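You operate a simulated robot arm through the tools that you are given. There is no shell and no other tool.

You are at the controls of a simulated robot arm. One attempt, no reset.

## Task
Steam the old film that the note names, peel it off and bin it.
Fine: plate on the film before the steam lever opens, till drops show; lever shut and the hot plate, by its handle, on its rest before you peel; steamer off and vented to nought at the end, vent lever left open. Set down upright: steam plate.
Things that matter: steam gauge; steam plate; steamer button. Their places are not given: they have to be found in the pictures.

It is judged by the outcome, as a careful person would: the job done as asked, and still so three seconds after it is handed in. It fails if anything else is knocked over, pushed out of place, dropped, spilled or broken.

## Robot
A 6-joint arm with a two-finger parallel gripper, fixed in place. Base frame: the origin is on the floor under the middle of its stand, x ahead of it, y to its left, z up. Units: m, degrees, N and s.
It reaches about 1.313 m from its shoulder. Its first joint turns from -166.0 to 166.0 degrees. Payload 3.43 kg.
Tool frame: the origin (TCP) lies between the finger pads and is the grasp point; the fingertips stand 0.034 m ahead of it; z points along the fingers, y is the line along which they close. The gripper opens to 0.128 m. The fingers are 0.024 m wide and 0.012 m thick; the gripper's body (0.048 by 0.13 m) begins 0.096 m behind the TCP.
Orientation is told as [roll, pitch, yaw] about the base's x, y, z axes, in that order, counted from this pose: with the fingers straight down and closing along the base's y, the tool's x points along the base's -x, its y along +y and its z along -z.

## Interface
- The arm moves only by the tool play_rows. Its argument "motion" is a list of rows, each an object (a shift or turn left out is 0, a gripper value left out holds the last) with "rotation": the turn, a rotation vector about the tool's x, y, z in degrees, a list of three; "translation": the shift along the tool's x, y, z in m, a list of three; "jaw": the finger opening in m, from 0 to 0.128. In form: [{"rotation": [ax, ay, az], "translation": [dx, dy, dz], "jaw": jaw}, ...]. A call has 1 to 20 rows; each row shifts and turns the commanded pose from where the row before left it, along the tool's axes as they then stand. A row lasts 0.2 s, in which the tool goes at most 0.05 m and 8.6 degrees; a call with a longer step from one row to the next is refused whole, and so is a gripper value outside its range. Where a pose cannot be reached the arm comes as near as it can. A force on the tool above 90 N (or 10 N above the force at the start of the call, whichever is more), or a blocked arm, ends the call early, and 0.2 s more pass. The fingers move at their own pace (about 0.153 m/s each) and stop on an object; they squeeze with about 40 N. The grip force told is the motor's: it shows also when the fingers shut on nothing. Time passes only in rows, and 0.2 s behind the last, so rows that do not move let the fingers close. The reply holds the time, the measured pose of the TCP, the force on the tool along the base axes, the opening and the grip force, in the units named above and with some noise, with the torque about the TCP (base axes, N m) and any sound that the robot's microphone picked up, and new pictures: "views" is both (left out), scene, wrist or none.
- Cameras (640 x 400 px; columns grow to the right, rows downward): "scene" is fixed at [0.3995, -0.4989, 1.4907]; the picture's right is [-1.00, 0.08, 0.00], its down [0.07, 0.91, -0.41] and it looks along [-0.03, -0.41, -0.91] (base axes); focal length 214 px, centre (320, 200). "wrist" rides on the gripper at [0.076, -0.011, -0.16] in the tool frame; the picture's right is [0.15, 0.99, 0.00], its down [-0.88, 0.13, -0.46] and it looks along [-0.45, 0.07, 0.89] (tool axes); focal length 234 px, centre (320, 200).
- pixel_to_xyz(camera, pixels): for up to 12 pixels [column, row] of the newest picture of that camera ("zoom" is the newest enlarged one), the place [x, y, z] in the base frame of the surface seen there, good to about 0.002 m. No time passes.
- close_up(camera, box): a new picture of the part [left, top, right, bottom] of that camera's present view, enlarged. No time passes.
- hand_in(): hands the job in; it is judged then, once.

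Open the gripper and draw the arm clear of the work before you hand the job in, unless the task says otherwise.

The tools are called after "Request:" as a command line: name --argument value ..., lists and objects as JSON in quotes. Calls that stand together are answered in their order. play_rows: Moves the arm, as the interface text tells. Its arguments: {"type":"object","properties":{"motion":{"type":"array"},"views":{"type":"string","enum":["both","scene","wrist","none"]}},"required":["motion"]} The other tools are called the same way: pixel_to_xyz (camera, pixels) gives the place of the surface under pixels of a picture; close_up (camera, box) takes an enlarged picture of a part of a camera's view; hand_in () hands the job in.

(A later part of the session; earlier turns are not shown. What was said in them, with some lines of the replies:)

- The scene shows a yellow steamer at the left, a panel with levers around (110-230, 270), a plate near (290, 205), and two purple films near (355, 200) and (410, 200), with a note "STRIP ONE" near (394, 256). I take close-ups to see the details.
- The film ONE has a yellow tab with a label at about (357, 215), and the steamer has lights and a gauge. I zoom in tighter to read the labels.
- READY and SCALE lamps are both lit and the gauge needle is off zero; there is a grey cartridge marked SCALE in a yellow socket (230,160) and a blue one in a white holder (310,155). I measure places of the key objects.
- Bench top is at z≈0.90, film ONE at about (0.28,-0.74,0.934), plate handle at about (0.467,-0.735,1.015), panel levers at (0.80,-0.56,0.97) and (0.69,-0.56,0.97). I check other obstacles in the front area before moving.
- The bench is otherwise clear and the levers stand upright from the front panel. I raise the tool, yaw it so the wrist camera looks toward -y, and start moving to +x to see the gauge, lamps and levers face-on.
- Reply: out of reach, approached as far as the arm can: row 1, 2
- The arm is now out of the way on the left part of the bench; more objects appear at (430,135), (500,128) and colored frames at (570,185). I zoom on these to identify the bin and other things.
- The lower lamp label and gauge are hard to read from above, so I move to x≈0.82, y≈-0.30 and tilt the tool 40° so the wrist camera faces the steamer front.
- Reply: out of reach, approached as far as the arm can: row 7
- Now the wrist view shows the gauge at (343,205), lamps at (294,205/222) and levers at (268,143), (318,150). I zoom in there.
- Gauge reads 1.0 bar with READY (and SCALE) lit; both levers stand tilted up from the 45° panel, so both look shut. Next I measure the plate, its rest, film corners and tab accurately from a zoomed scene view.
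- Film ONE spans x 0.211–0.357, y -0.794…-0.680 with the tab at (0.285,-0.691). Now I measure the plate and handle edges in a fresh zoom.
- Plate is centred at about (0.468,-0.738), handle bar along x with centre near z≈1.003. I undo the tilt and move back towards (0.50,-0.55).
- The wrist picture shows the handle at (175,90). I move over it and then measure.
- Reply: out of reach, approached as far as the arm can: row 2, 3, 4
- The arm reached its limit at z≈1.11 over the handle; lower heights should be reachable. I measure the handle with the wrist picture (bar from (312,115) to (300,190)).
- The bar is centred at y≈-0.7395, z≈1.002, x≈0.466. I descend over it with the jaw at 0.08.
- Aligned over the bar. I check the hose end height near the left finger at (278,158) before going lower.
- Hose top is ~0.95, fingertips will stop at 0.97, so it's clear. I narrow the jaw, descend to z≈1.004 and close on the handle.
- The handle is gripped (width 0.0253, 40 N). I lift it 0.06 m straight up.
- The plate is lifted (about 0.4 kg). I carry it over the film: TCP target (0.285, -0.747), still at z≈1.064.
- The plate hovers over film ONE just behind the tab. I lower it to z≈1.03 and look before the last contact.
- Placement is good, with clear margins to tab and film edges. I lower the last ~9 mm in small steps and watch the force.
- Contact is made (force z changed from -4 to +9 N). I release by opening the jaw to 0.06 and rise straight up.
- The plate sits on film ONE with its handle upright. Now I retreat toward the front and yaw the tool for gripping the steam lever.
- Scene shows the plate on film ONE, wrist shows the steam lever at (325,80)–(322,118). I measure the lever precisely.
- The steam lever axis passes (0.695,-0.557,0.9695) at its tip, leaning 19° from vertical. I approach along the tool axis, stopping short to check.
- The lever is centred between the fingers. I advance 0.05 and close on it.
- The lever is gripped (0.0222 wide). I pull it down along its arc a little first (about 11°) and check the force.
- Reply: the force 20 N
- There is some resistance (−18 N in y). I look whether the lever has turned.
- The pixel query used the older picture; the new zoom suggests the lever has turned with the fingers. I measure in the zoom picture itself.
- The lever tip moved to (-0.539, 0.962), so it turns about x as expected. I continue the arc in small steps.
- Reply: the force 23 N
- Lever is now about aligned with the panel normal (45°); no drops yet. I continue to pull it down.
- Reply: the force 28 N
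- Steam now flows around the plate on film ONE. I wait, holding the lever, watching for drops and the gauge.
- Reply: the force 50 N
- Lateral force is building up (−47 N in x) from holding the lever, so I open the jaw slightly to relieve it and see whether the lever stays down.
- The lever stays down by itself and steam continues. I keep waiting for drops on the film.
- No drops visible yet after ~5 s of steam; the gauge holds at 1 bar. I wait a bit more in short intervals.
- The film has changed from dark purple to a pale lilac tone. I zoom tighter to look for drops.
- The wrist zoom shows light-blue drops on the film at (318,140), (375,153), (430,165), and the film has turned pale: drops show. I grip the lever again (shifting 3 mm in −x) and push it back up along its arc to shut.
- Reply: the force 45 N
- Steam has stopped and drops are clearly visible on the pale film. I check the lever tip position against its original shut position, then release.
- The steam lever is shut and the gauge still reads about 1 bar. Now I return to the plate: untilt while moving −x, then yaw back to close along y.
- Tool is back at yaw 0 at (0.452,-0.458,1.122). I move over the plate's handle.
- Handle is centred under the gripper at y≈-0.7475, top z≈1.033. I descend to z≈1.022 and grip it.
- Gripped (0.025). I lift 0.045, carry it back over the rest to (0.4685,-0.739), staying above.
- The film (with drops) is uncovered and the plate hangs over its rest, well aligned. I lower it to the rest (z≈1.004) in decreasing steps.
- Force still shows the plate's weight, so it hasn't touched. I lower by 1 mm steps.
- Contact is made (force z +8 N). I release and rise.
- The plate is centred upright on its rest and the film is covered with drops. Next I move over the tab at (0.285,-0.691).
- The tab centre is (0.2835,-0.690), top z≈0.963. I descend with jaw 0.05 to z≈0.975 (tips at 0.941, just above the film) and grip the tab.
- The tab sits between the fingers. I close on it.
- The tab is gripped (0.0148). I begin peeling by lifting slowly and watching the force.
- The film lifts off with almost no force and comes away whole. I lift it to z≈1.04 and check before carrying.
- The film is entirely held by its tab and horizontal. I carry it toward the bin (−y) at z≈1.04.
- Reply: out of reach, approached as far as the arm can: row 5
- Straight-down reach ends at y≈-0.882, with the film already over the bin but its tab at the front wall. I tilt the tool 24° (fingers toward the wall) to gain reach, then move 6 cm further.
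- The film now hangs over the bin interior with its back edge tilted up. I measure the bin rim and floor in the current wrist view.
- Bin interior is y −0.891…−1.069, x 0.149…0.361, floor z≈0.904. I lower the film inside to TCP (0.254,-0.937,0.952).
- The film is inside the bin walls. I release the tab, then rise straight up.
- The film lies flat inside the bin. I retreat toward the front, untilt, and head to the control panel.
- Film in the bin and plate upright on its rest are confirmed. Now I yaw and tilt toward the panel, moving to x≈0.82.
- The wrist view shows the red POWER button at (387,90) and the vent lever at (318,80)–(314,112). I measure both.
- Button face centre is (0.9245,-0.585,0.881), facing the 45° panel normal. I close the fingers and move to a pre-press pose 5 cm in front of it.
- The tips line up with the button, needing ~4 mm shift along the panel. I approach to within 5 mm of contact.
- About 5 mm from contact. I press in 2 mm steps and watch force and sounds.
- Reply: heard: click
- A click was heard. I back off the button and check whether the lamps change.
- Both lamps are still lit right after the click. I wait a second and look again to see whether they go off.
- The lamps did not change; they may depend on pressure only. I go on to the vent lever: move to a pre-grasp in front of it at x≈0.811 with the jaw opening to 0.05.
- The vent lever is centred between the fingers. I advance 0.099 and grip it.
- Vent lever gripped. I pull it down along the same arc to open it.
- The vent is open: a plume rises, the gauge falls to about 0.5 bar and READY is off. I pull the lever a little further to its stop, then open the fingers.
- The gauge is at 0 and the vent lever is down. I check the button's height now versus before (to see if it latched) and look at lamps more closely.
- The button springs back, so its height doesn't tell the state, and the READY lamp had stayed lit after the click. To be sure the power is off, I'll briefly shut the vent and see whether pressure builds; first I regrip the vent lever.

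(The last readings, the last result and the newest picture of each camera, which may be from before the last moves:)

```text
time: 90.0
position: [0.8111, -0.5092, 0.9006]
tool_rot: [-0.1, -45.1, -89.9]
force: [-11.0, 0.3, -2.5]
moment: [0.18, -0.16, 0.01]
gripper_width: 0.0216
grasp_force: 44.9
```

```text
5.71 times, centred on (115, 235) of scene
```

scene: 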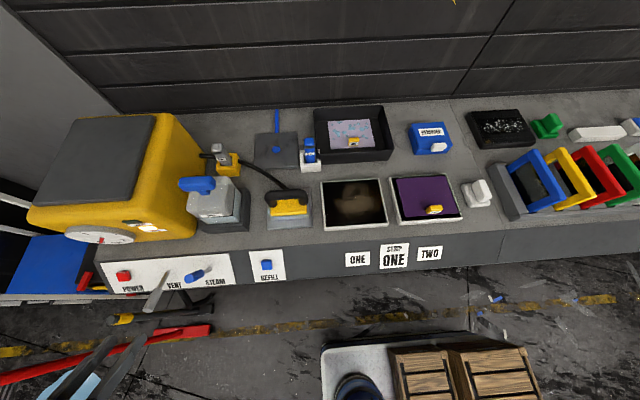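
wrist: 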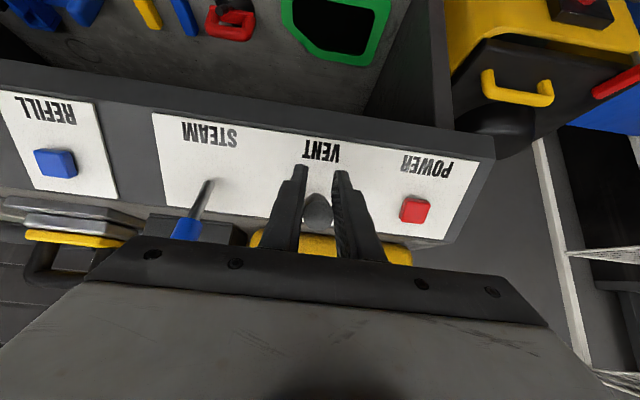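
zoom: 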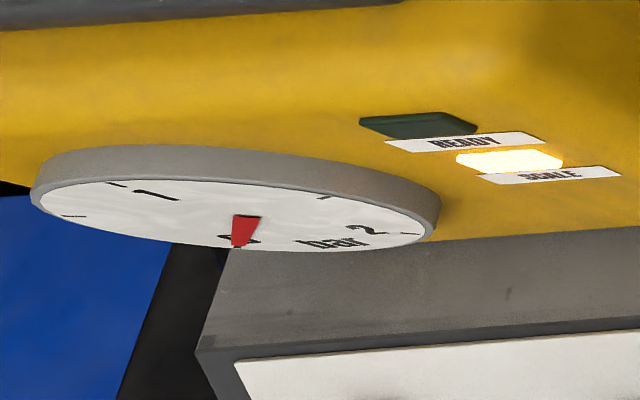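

The lever is gripped; the gauge still shows 0. I push it up to shut the vent and then watch the gauge.

Request:
play_rows --motion '[{"translation": [-0.005, -0.0005, -0.002]}, {"translation": [-0.005, 0, -0.0015]}, {"translation": [-0.0075, 0, -0.001]}, {"translation": [-0.0075, 0, -0.001]}, {"translation": [-0.0075, 0, -0.001]}, {"translation": [-0.0075, 0, 0.001]}, {"translation": [-0.0075, 0, 0.001]}, {"translation": [-0.0075, 0, 0.001]}, {"translation": [-0.0076, 0, 0.0029]}, {"translation": [-0.0077, 0, 0.0028]}, {"jaw": 0.05}, {}]' --views "both"

Request:
close_up --camera "scene" --box '[60, 200, 170, 270]'

```text
time: 92.6
position: [0.8111, -0.5608, 0.9489]
tool_rot: [0.0, -45.1, -89.9]
force: [0.6, 0.6, -0.1]
moment: [0.0, 0.01, -0.03]
gripper_width: 0.0498
grasp_force: 0.0
```

scene: 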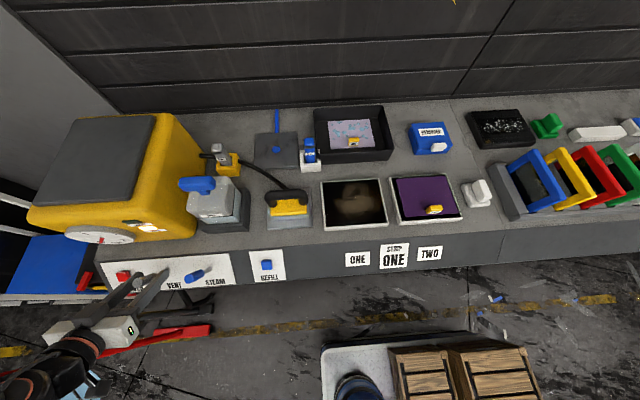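
wrist: 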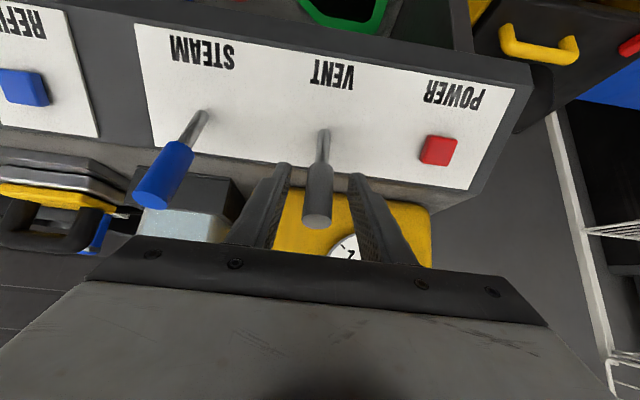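

```text
5.71 times, centred on (115, 235) of scene
```

zoom: 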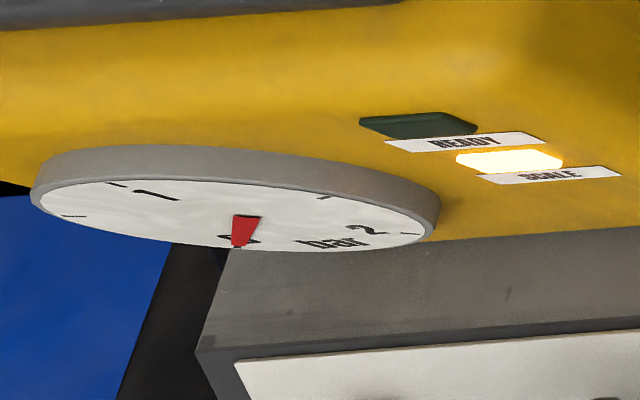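

The vent is shut and the gauge stands at 0. I wait several seconds to see whether any pressure builds (which would mean the heater is still on).

Request:
play_rows --motion '[{}, {}, {}, {}, {}, {}, {}, {}, {}, {}, {}, {}, {}, {}, {}, {}, {}, {}, {}, {}]' --views "scene"

Request:
close_up --camera "scene" --box '[60, 200, 170, 270]'

```text
time: 96.8
position: [0.8114, -0.561, 0.9492]
tool_rot: [0.0, -45.0, -90.0]
force: [-0.1, -0.3, -0.1]
moment: [0.03, -0.04, -0.01]
gripper_width: 0.0498
grasp_force: 0.0
```

scene: 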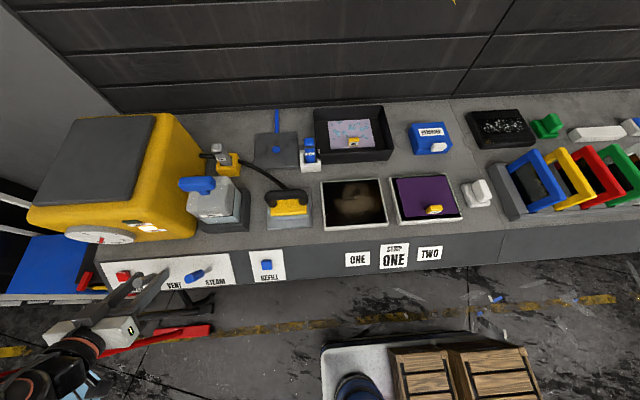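

```text
5.71 times, centred on (115, 235) of scene
```

zoom: 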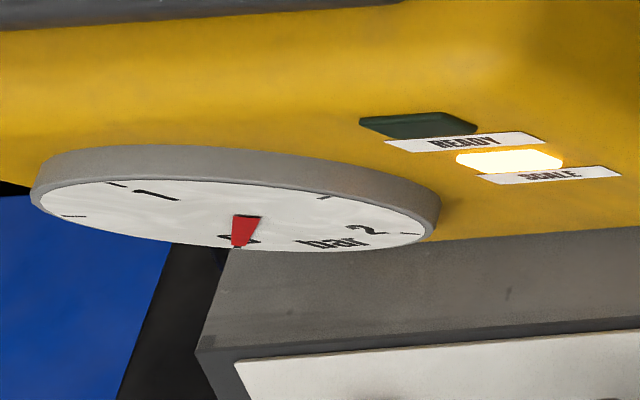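

Still 0 after 4 s. I wait another 4 s for certainty.

Request:
play_rows --motion '[{}, {}, {}, {}, {}, {}, {}, {}, {}, {}, {}, {}, {}, {}, {}, {}, {}, {}, {}, {}]' --views "scene"

Request:
close_up --camera "scene" --box '[60, 200, 170, 270]'

```text
time: 101.0
position: [0.8099, -0.561, 0.9492]
tool_rot: [-0.1, -45.1, -89.9]
force: [0.1, 0.1, 0.0]
moment: [0.02, -0.02, 0.0]
gripper_width: 0.0499
grasp_force: 0.2
```

scene: 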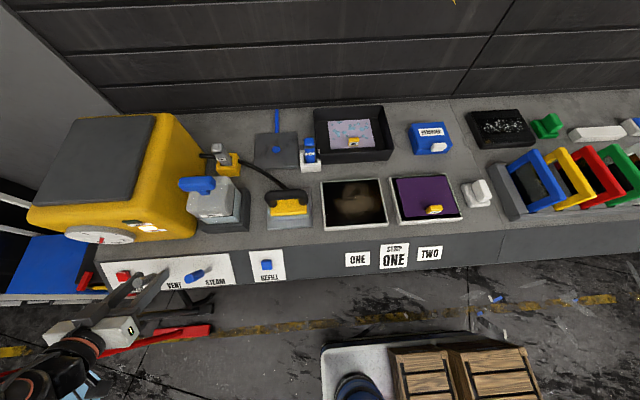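

```text
5.71 times, centred on (115, 235) of scene
```

zoom: 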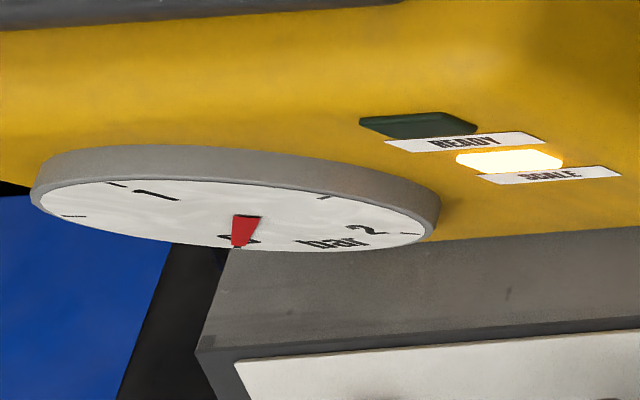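

No pressure builds with the vent shut, so the steamer is off. I grip the vent lever again and pull it fully open.

Request:
play_rows --motion '[{"jaw": 0.03}, {"jaw": 0.0}, {}, {"translation": [0.0077, 0, -0.0028]}, {"translation": [0.0076, 0, -0.0029]}, {"translation": [0.0075, 0, -0.001]}, {"translation": [0.0075, 0, -0.001]}, {"translation": [0.0075, 0, -0.001]}, {"translation": [0.0075, 0, 0.001]}, {"translation": [0.0075, 0, 0.001]}, {"translation": [0.0075, 0, 0.001]}, {"translation": [0.005, 0, 0.0015]}, {"translation": [0.005, 0, 0.002]}, {}]' --views "both"

```text
time: 104.0
position: [0.8096, -0.5087, 0.9003]
tool_rot: [0.0, -45.1, -90.0]
force: [1.8, 0.0, 14.7]
moment: [-1.14, 0.03, 0.0]
gripper_width: 0.0218
grasp_force: 44.8
```

scene: 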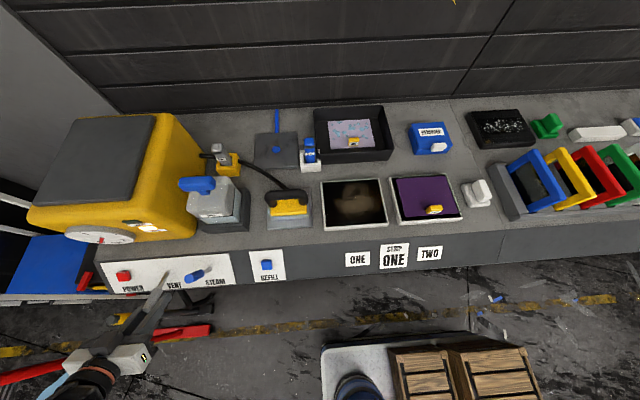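
wrist: 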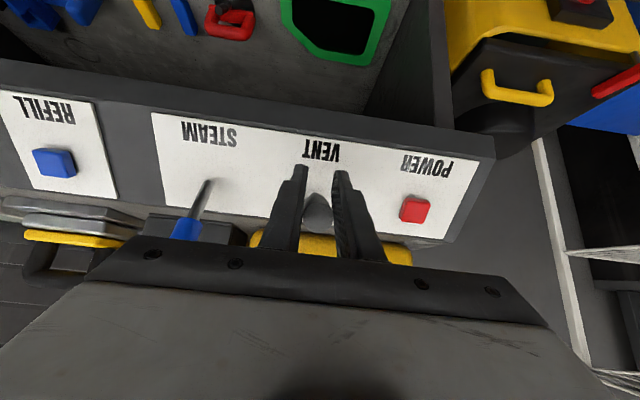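

The vent is open again. To be sure it is at its full stop, I pull a bit further while watching the force.

Request:
play_rows --motion '[{"translation": [0.005, 0, 0.0025]}, {"translation": [0.004, 0, 0.002]}, {}]' --views "wrist"

Request:
close_up --camera "scene" --box '[95, 240, 215, 330]'

```text
time: 104.8
position: [0.8094, -0.5053, 0.8914]
tool_rot: [-0.1, -45.1, -89.9]
force: [5.3, 4.5, 14.3]
moment: [-1.1, 0.13, -0.01]
gripper_width: 0.0218
grasp_force: 45.2
```

wrist: 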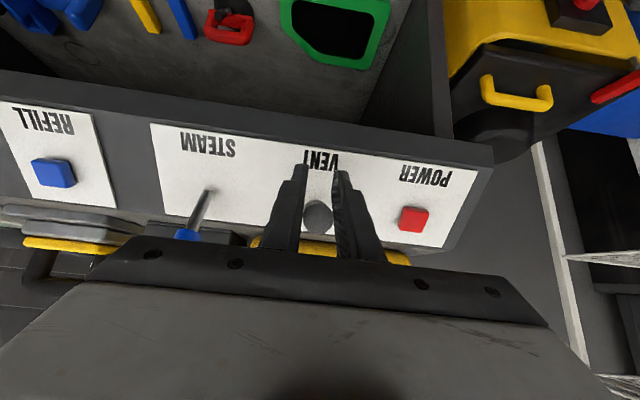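

```text
4.44 times, centred on (155, 285) of scene
```

zoom: 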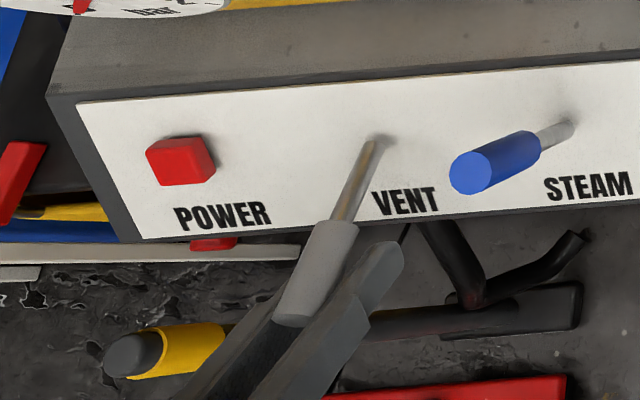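

Force is unchanged, so the lever still moves with only friction. I pull a little more toward its stop.

Request:
play_rows --motion '[{"translation": [0.004, 0, 0.003]}, {"translation": [0.004, 0, 0.003]}, {}]' --views "wrist"

Request:
close_up --camera "scene" --box '[95, 240, 215, 330]'

```text
time: 105.6
position: [0.8103, -0.5045, 0.8825]
tool_rot: [0.2, -45.3, -90.1]
force: [9.9, 13.3, 35.5]
moment: [0.44, 0.14, -0.2]
gripper_width: 0.0219
grasp_force: 45.0
```

wrist: 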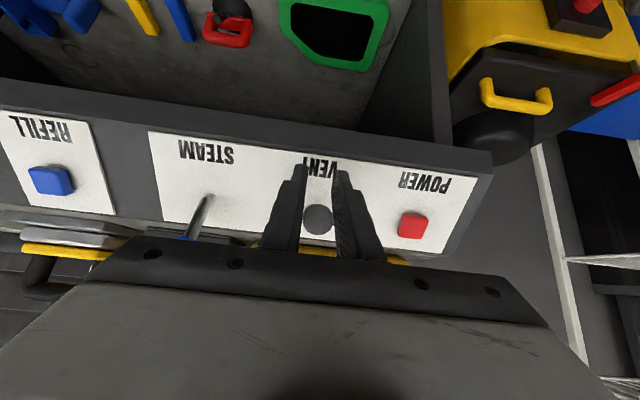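

```text
4.44 times, centred on (155, 285) of scene
```

zoom: 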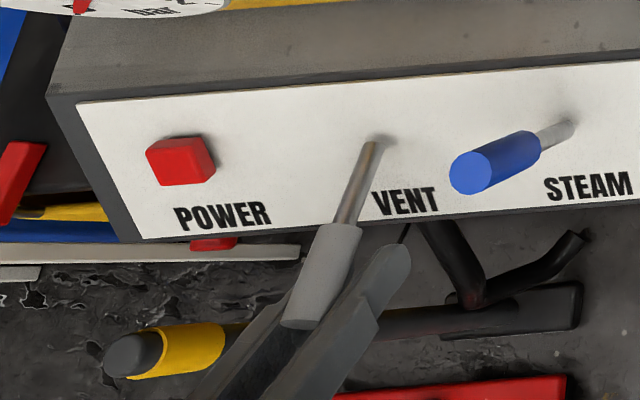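

The force rose to ~38 N: the lever is at its stop. I release and draw back.

Request:
play_rows --motion '[{"translation": [-0.002, 0, -0.0015]}, {"jaw": 0.06}, {}, {"translation": [0, 0, -0.03]}, {"translation": [0, 0, -0.045]}, {"translation": [0, 0, -0.045]}, {"translation": [0, 0, -0.045]}, {}]' --views "both"

Request:
close_up --camera "wrist" --box '[180, 60, 440, 250]'

Request:
close_up --camera "scene" --box '[60, 200, 220, 310]'

```text
time: 107.4
position: [0.8103, -0.387, 0.9977]
tool_rot: [0.1, -45.1, -89.8]
force: [-0.1, -0.4, 0.4]
moment: [-0.01, 0.01, 0.0]
gripper_width: 0.06
grasp_force: 0.0
```

scene: 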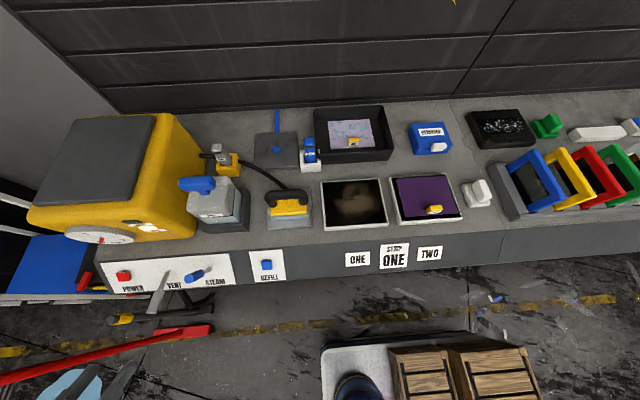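
wrist: 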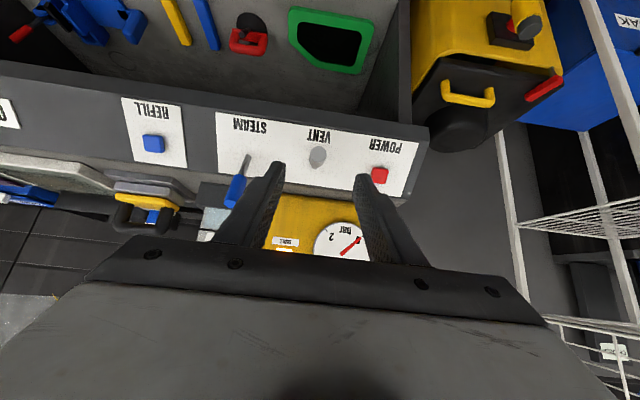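

```text
2.11 times, centred on (310, 155) of wrist
```

zoom: 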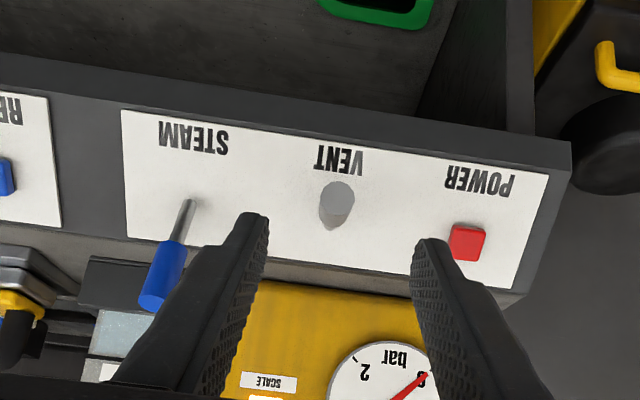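

```text
3.64 times, centred on (140, 255) of scene
```

zoom: 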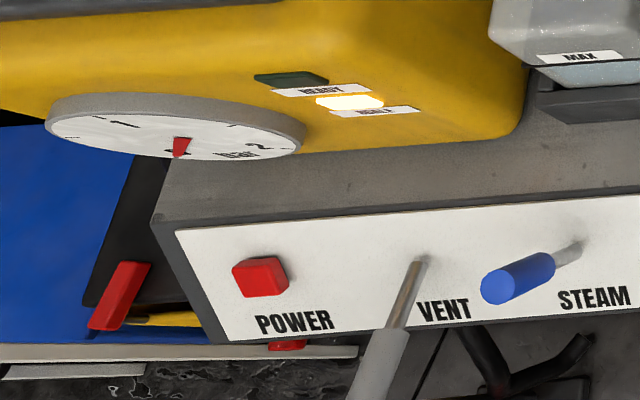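

Gauge 0, vent lever down at its stop, steam lever up, film in the bin, plate on its rest. I open the gripper, draw the arm farther back, and do a last check of the scene.

Request:
play_rows --motion '[{"translation": [0, 0, -0.04], "jaw": 0.1}, {"translation": [0, 0, -0.04], "jaw": 0.128}, {"translation": [0, 0, -0.03]}, {}, {}, {}]' --views "both"

Request:
close_up --camera "scene" --box '[180, 90, 460, 280]'

Request:
close_up --camera "scene" --box '[60, 200, 220, 310]'

```text
time: 108.8
position: [0.8102, -0.3116, 1.0758]
tool_rot: [0.0, -45.1, -89.9]
force: [-0.5, -0.4, -0.9]
moment: [0.04, 0.04, 0.03]
gripper_width: 0.1283
grasp_force: 0.0
```

scene: 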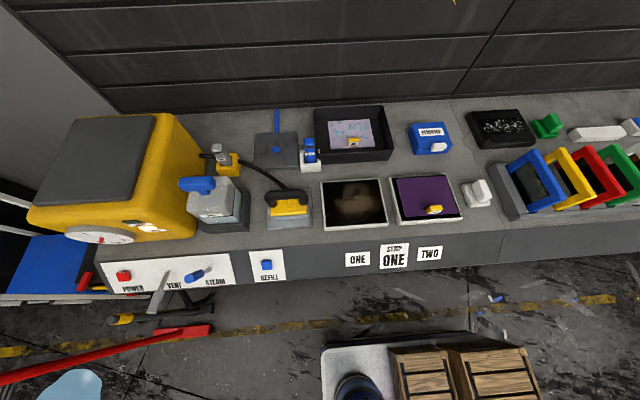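
wrist: 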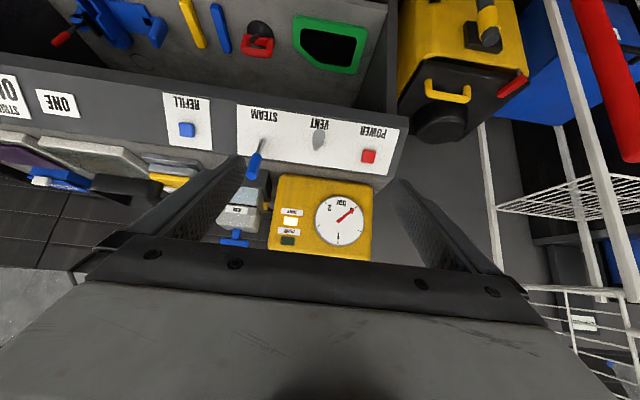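

```text
2.11 times, centred on (320, 185) of scene
```

zoom: 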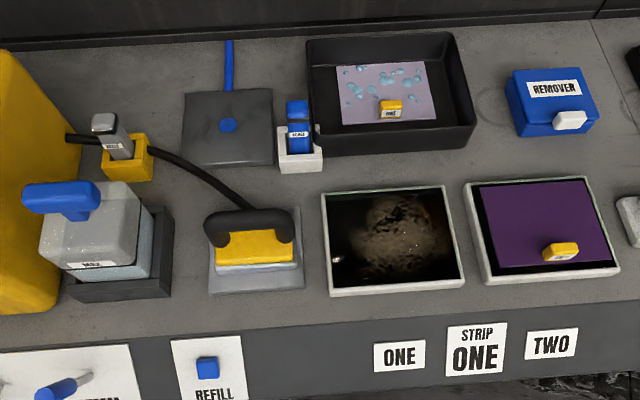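

```text
3.64 times, centred on (140, 255) of scene
```

zoom: 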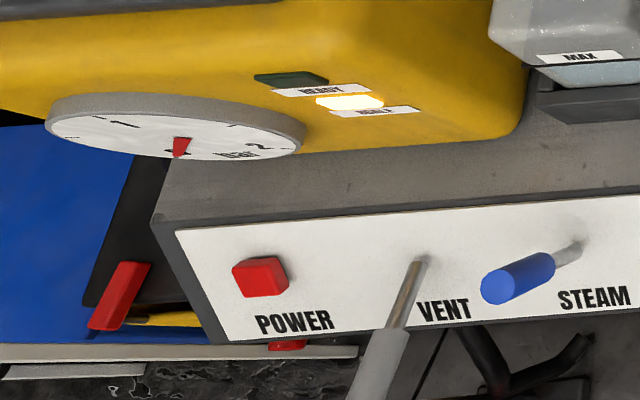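

The last pictures show film ONE in the bin, the plate upright on its rest, film TWO untouched, the gauge at 0 with READY dark, the vent lever open and the steam lever shut. The gripper is open and the arm is clear, so I hand the job in.

Request:
hand_in

```text
The job is handed in.
```

I steamed film ONE until drops showed, peeled it off and put it in the bin. The job is handed in.

- **Steaming:** the plate was on film ONE before I opened the steam lever. I shut the lever as soon as drops showed.
- **Plate:** I carried it by its handle and set it upright on its rest before peeling. Film TWO was not touched.
- **Steamer:** I pressed the power button once and heard a click. The vent lever is open at its stop and the gauge reads 0.
- **Check that it is off:** READY stayed lit after the press and went out only when I vented. So I shut the vent for about 8 seconds, saw no pressure build, and opened it again.
- **SCALE lamp:** it was lit from the start and is still on. I left the descaling cartridges alone because that was not part of the job.
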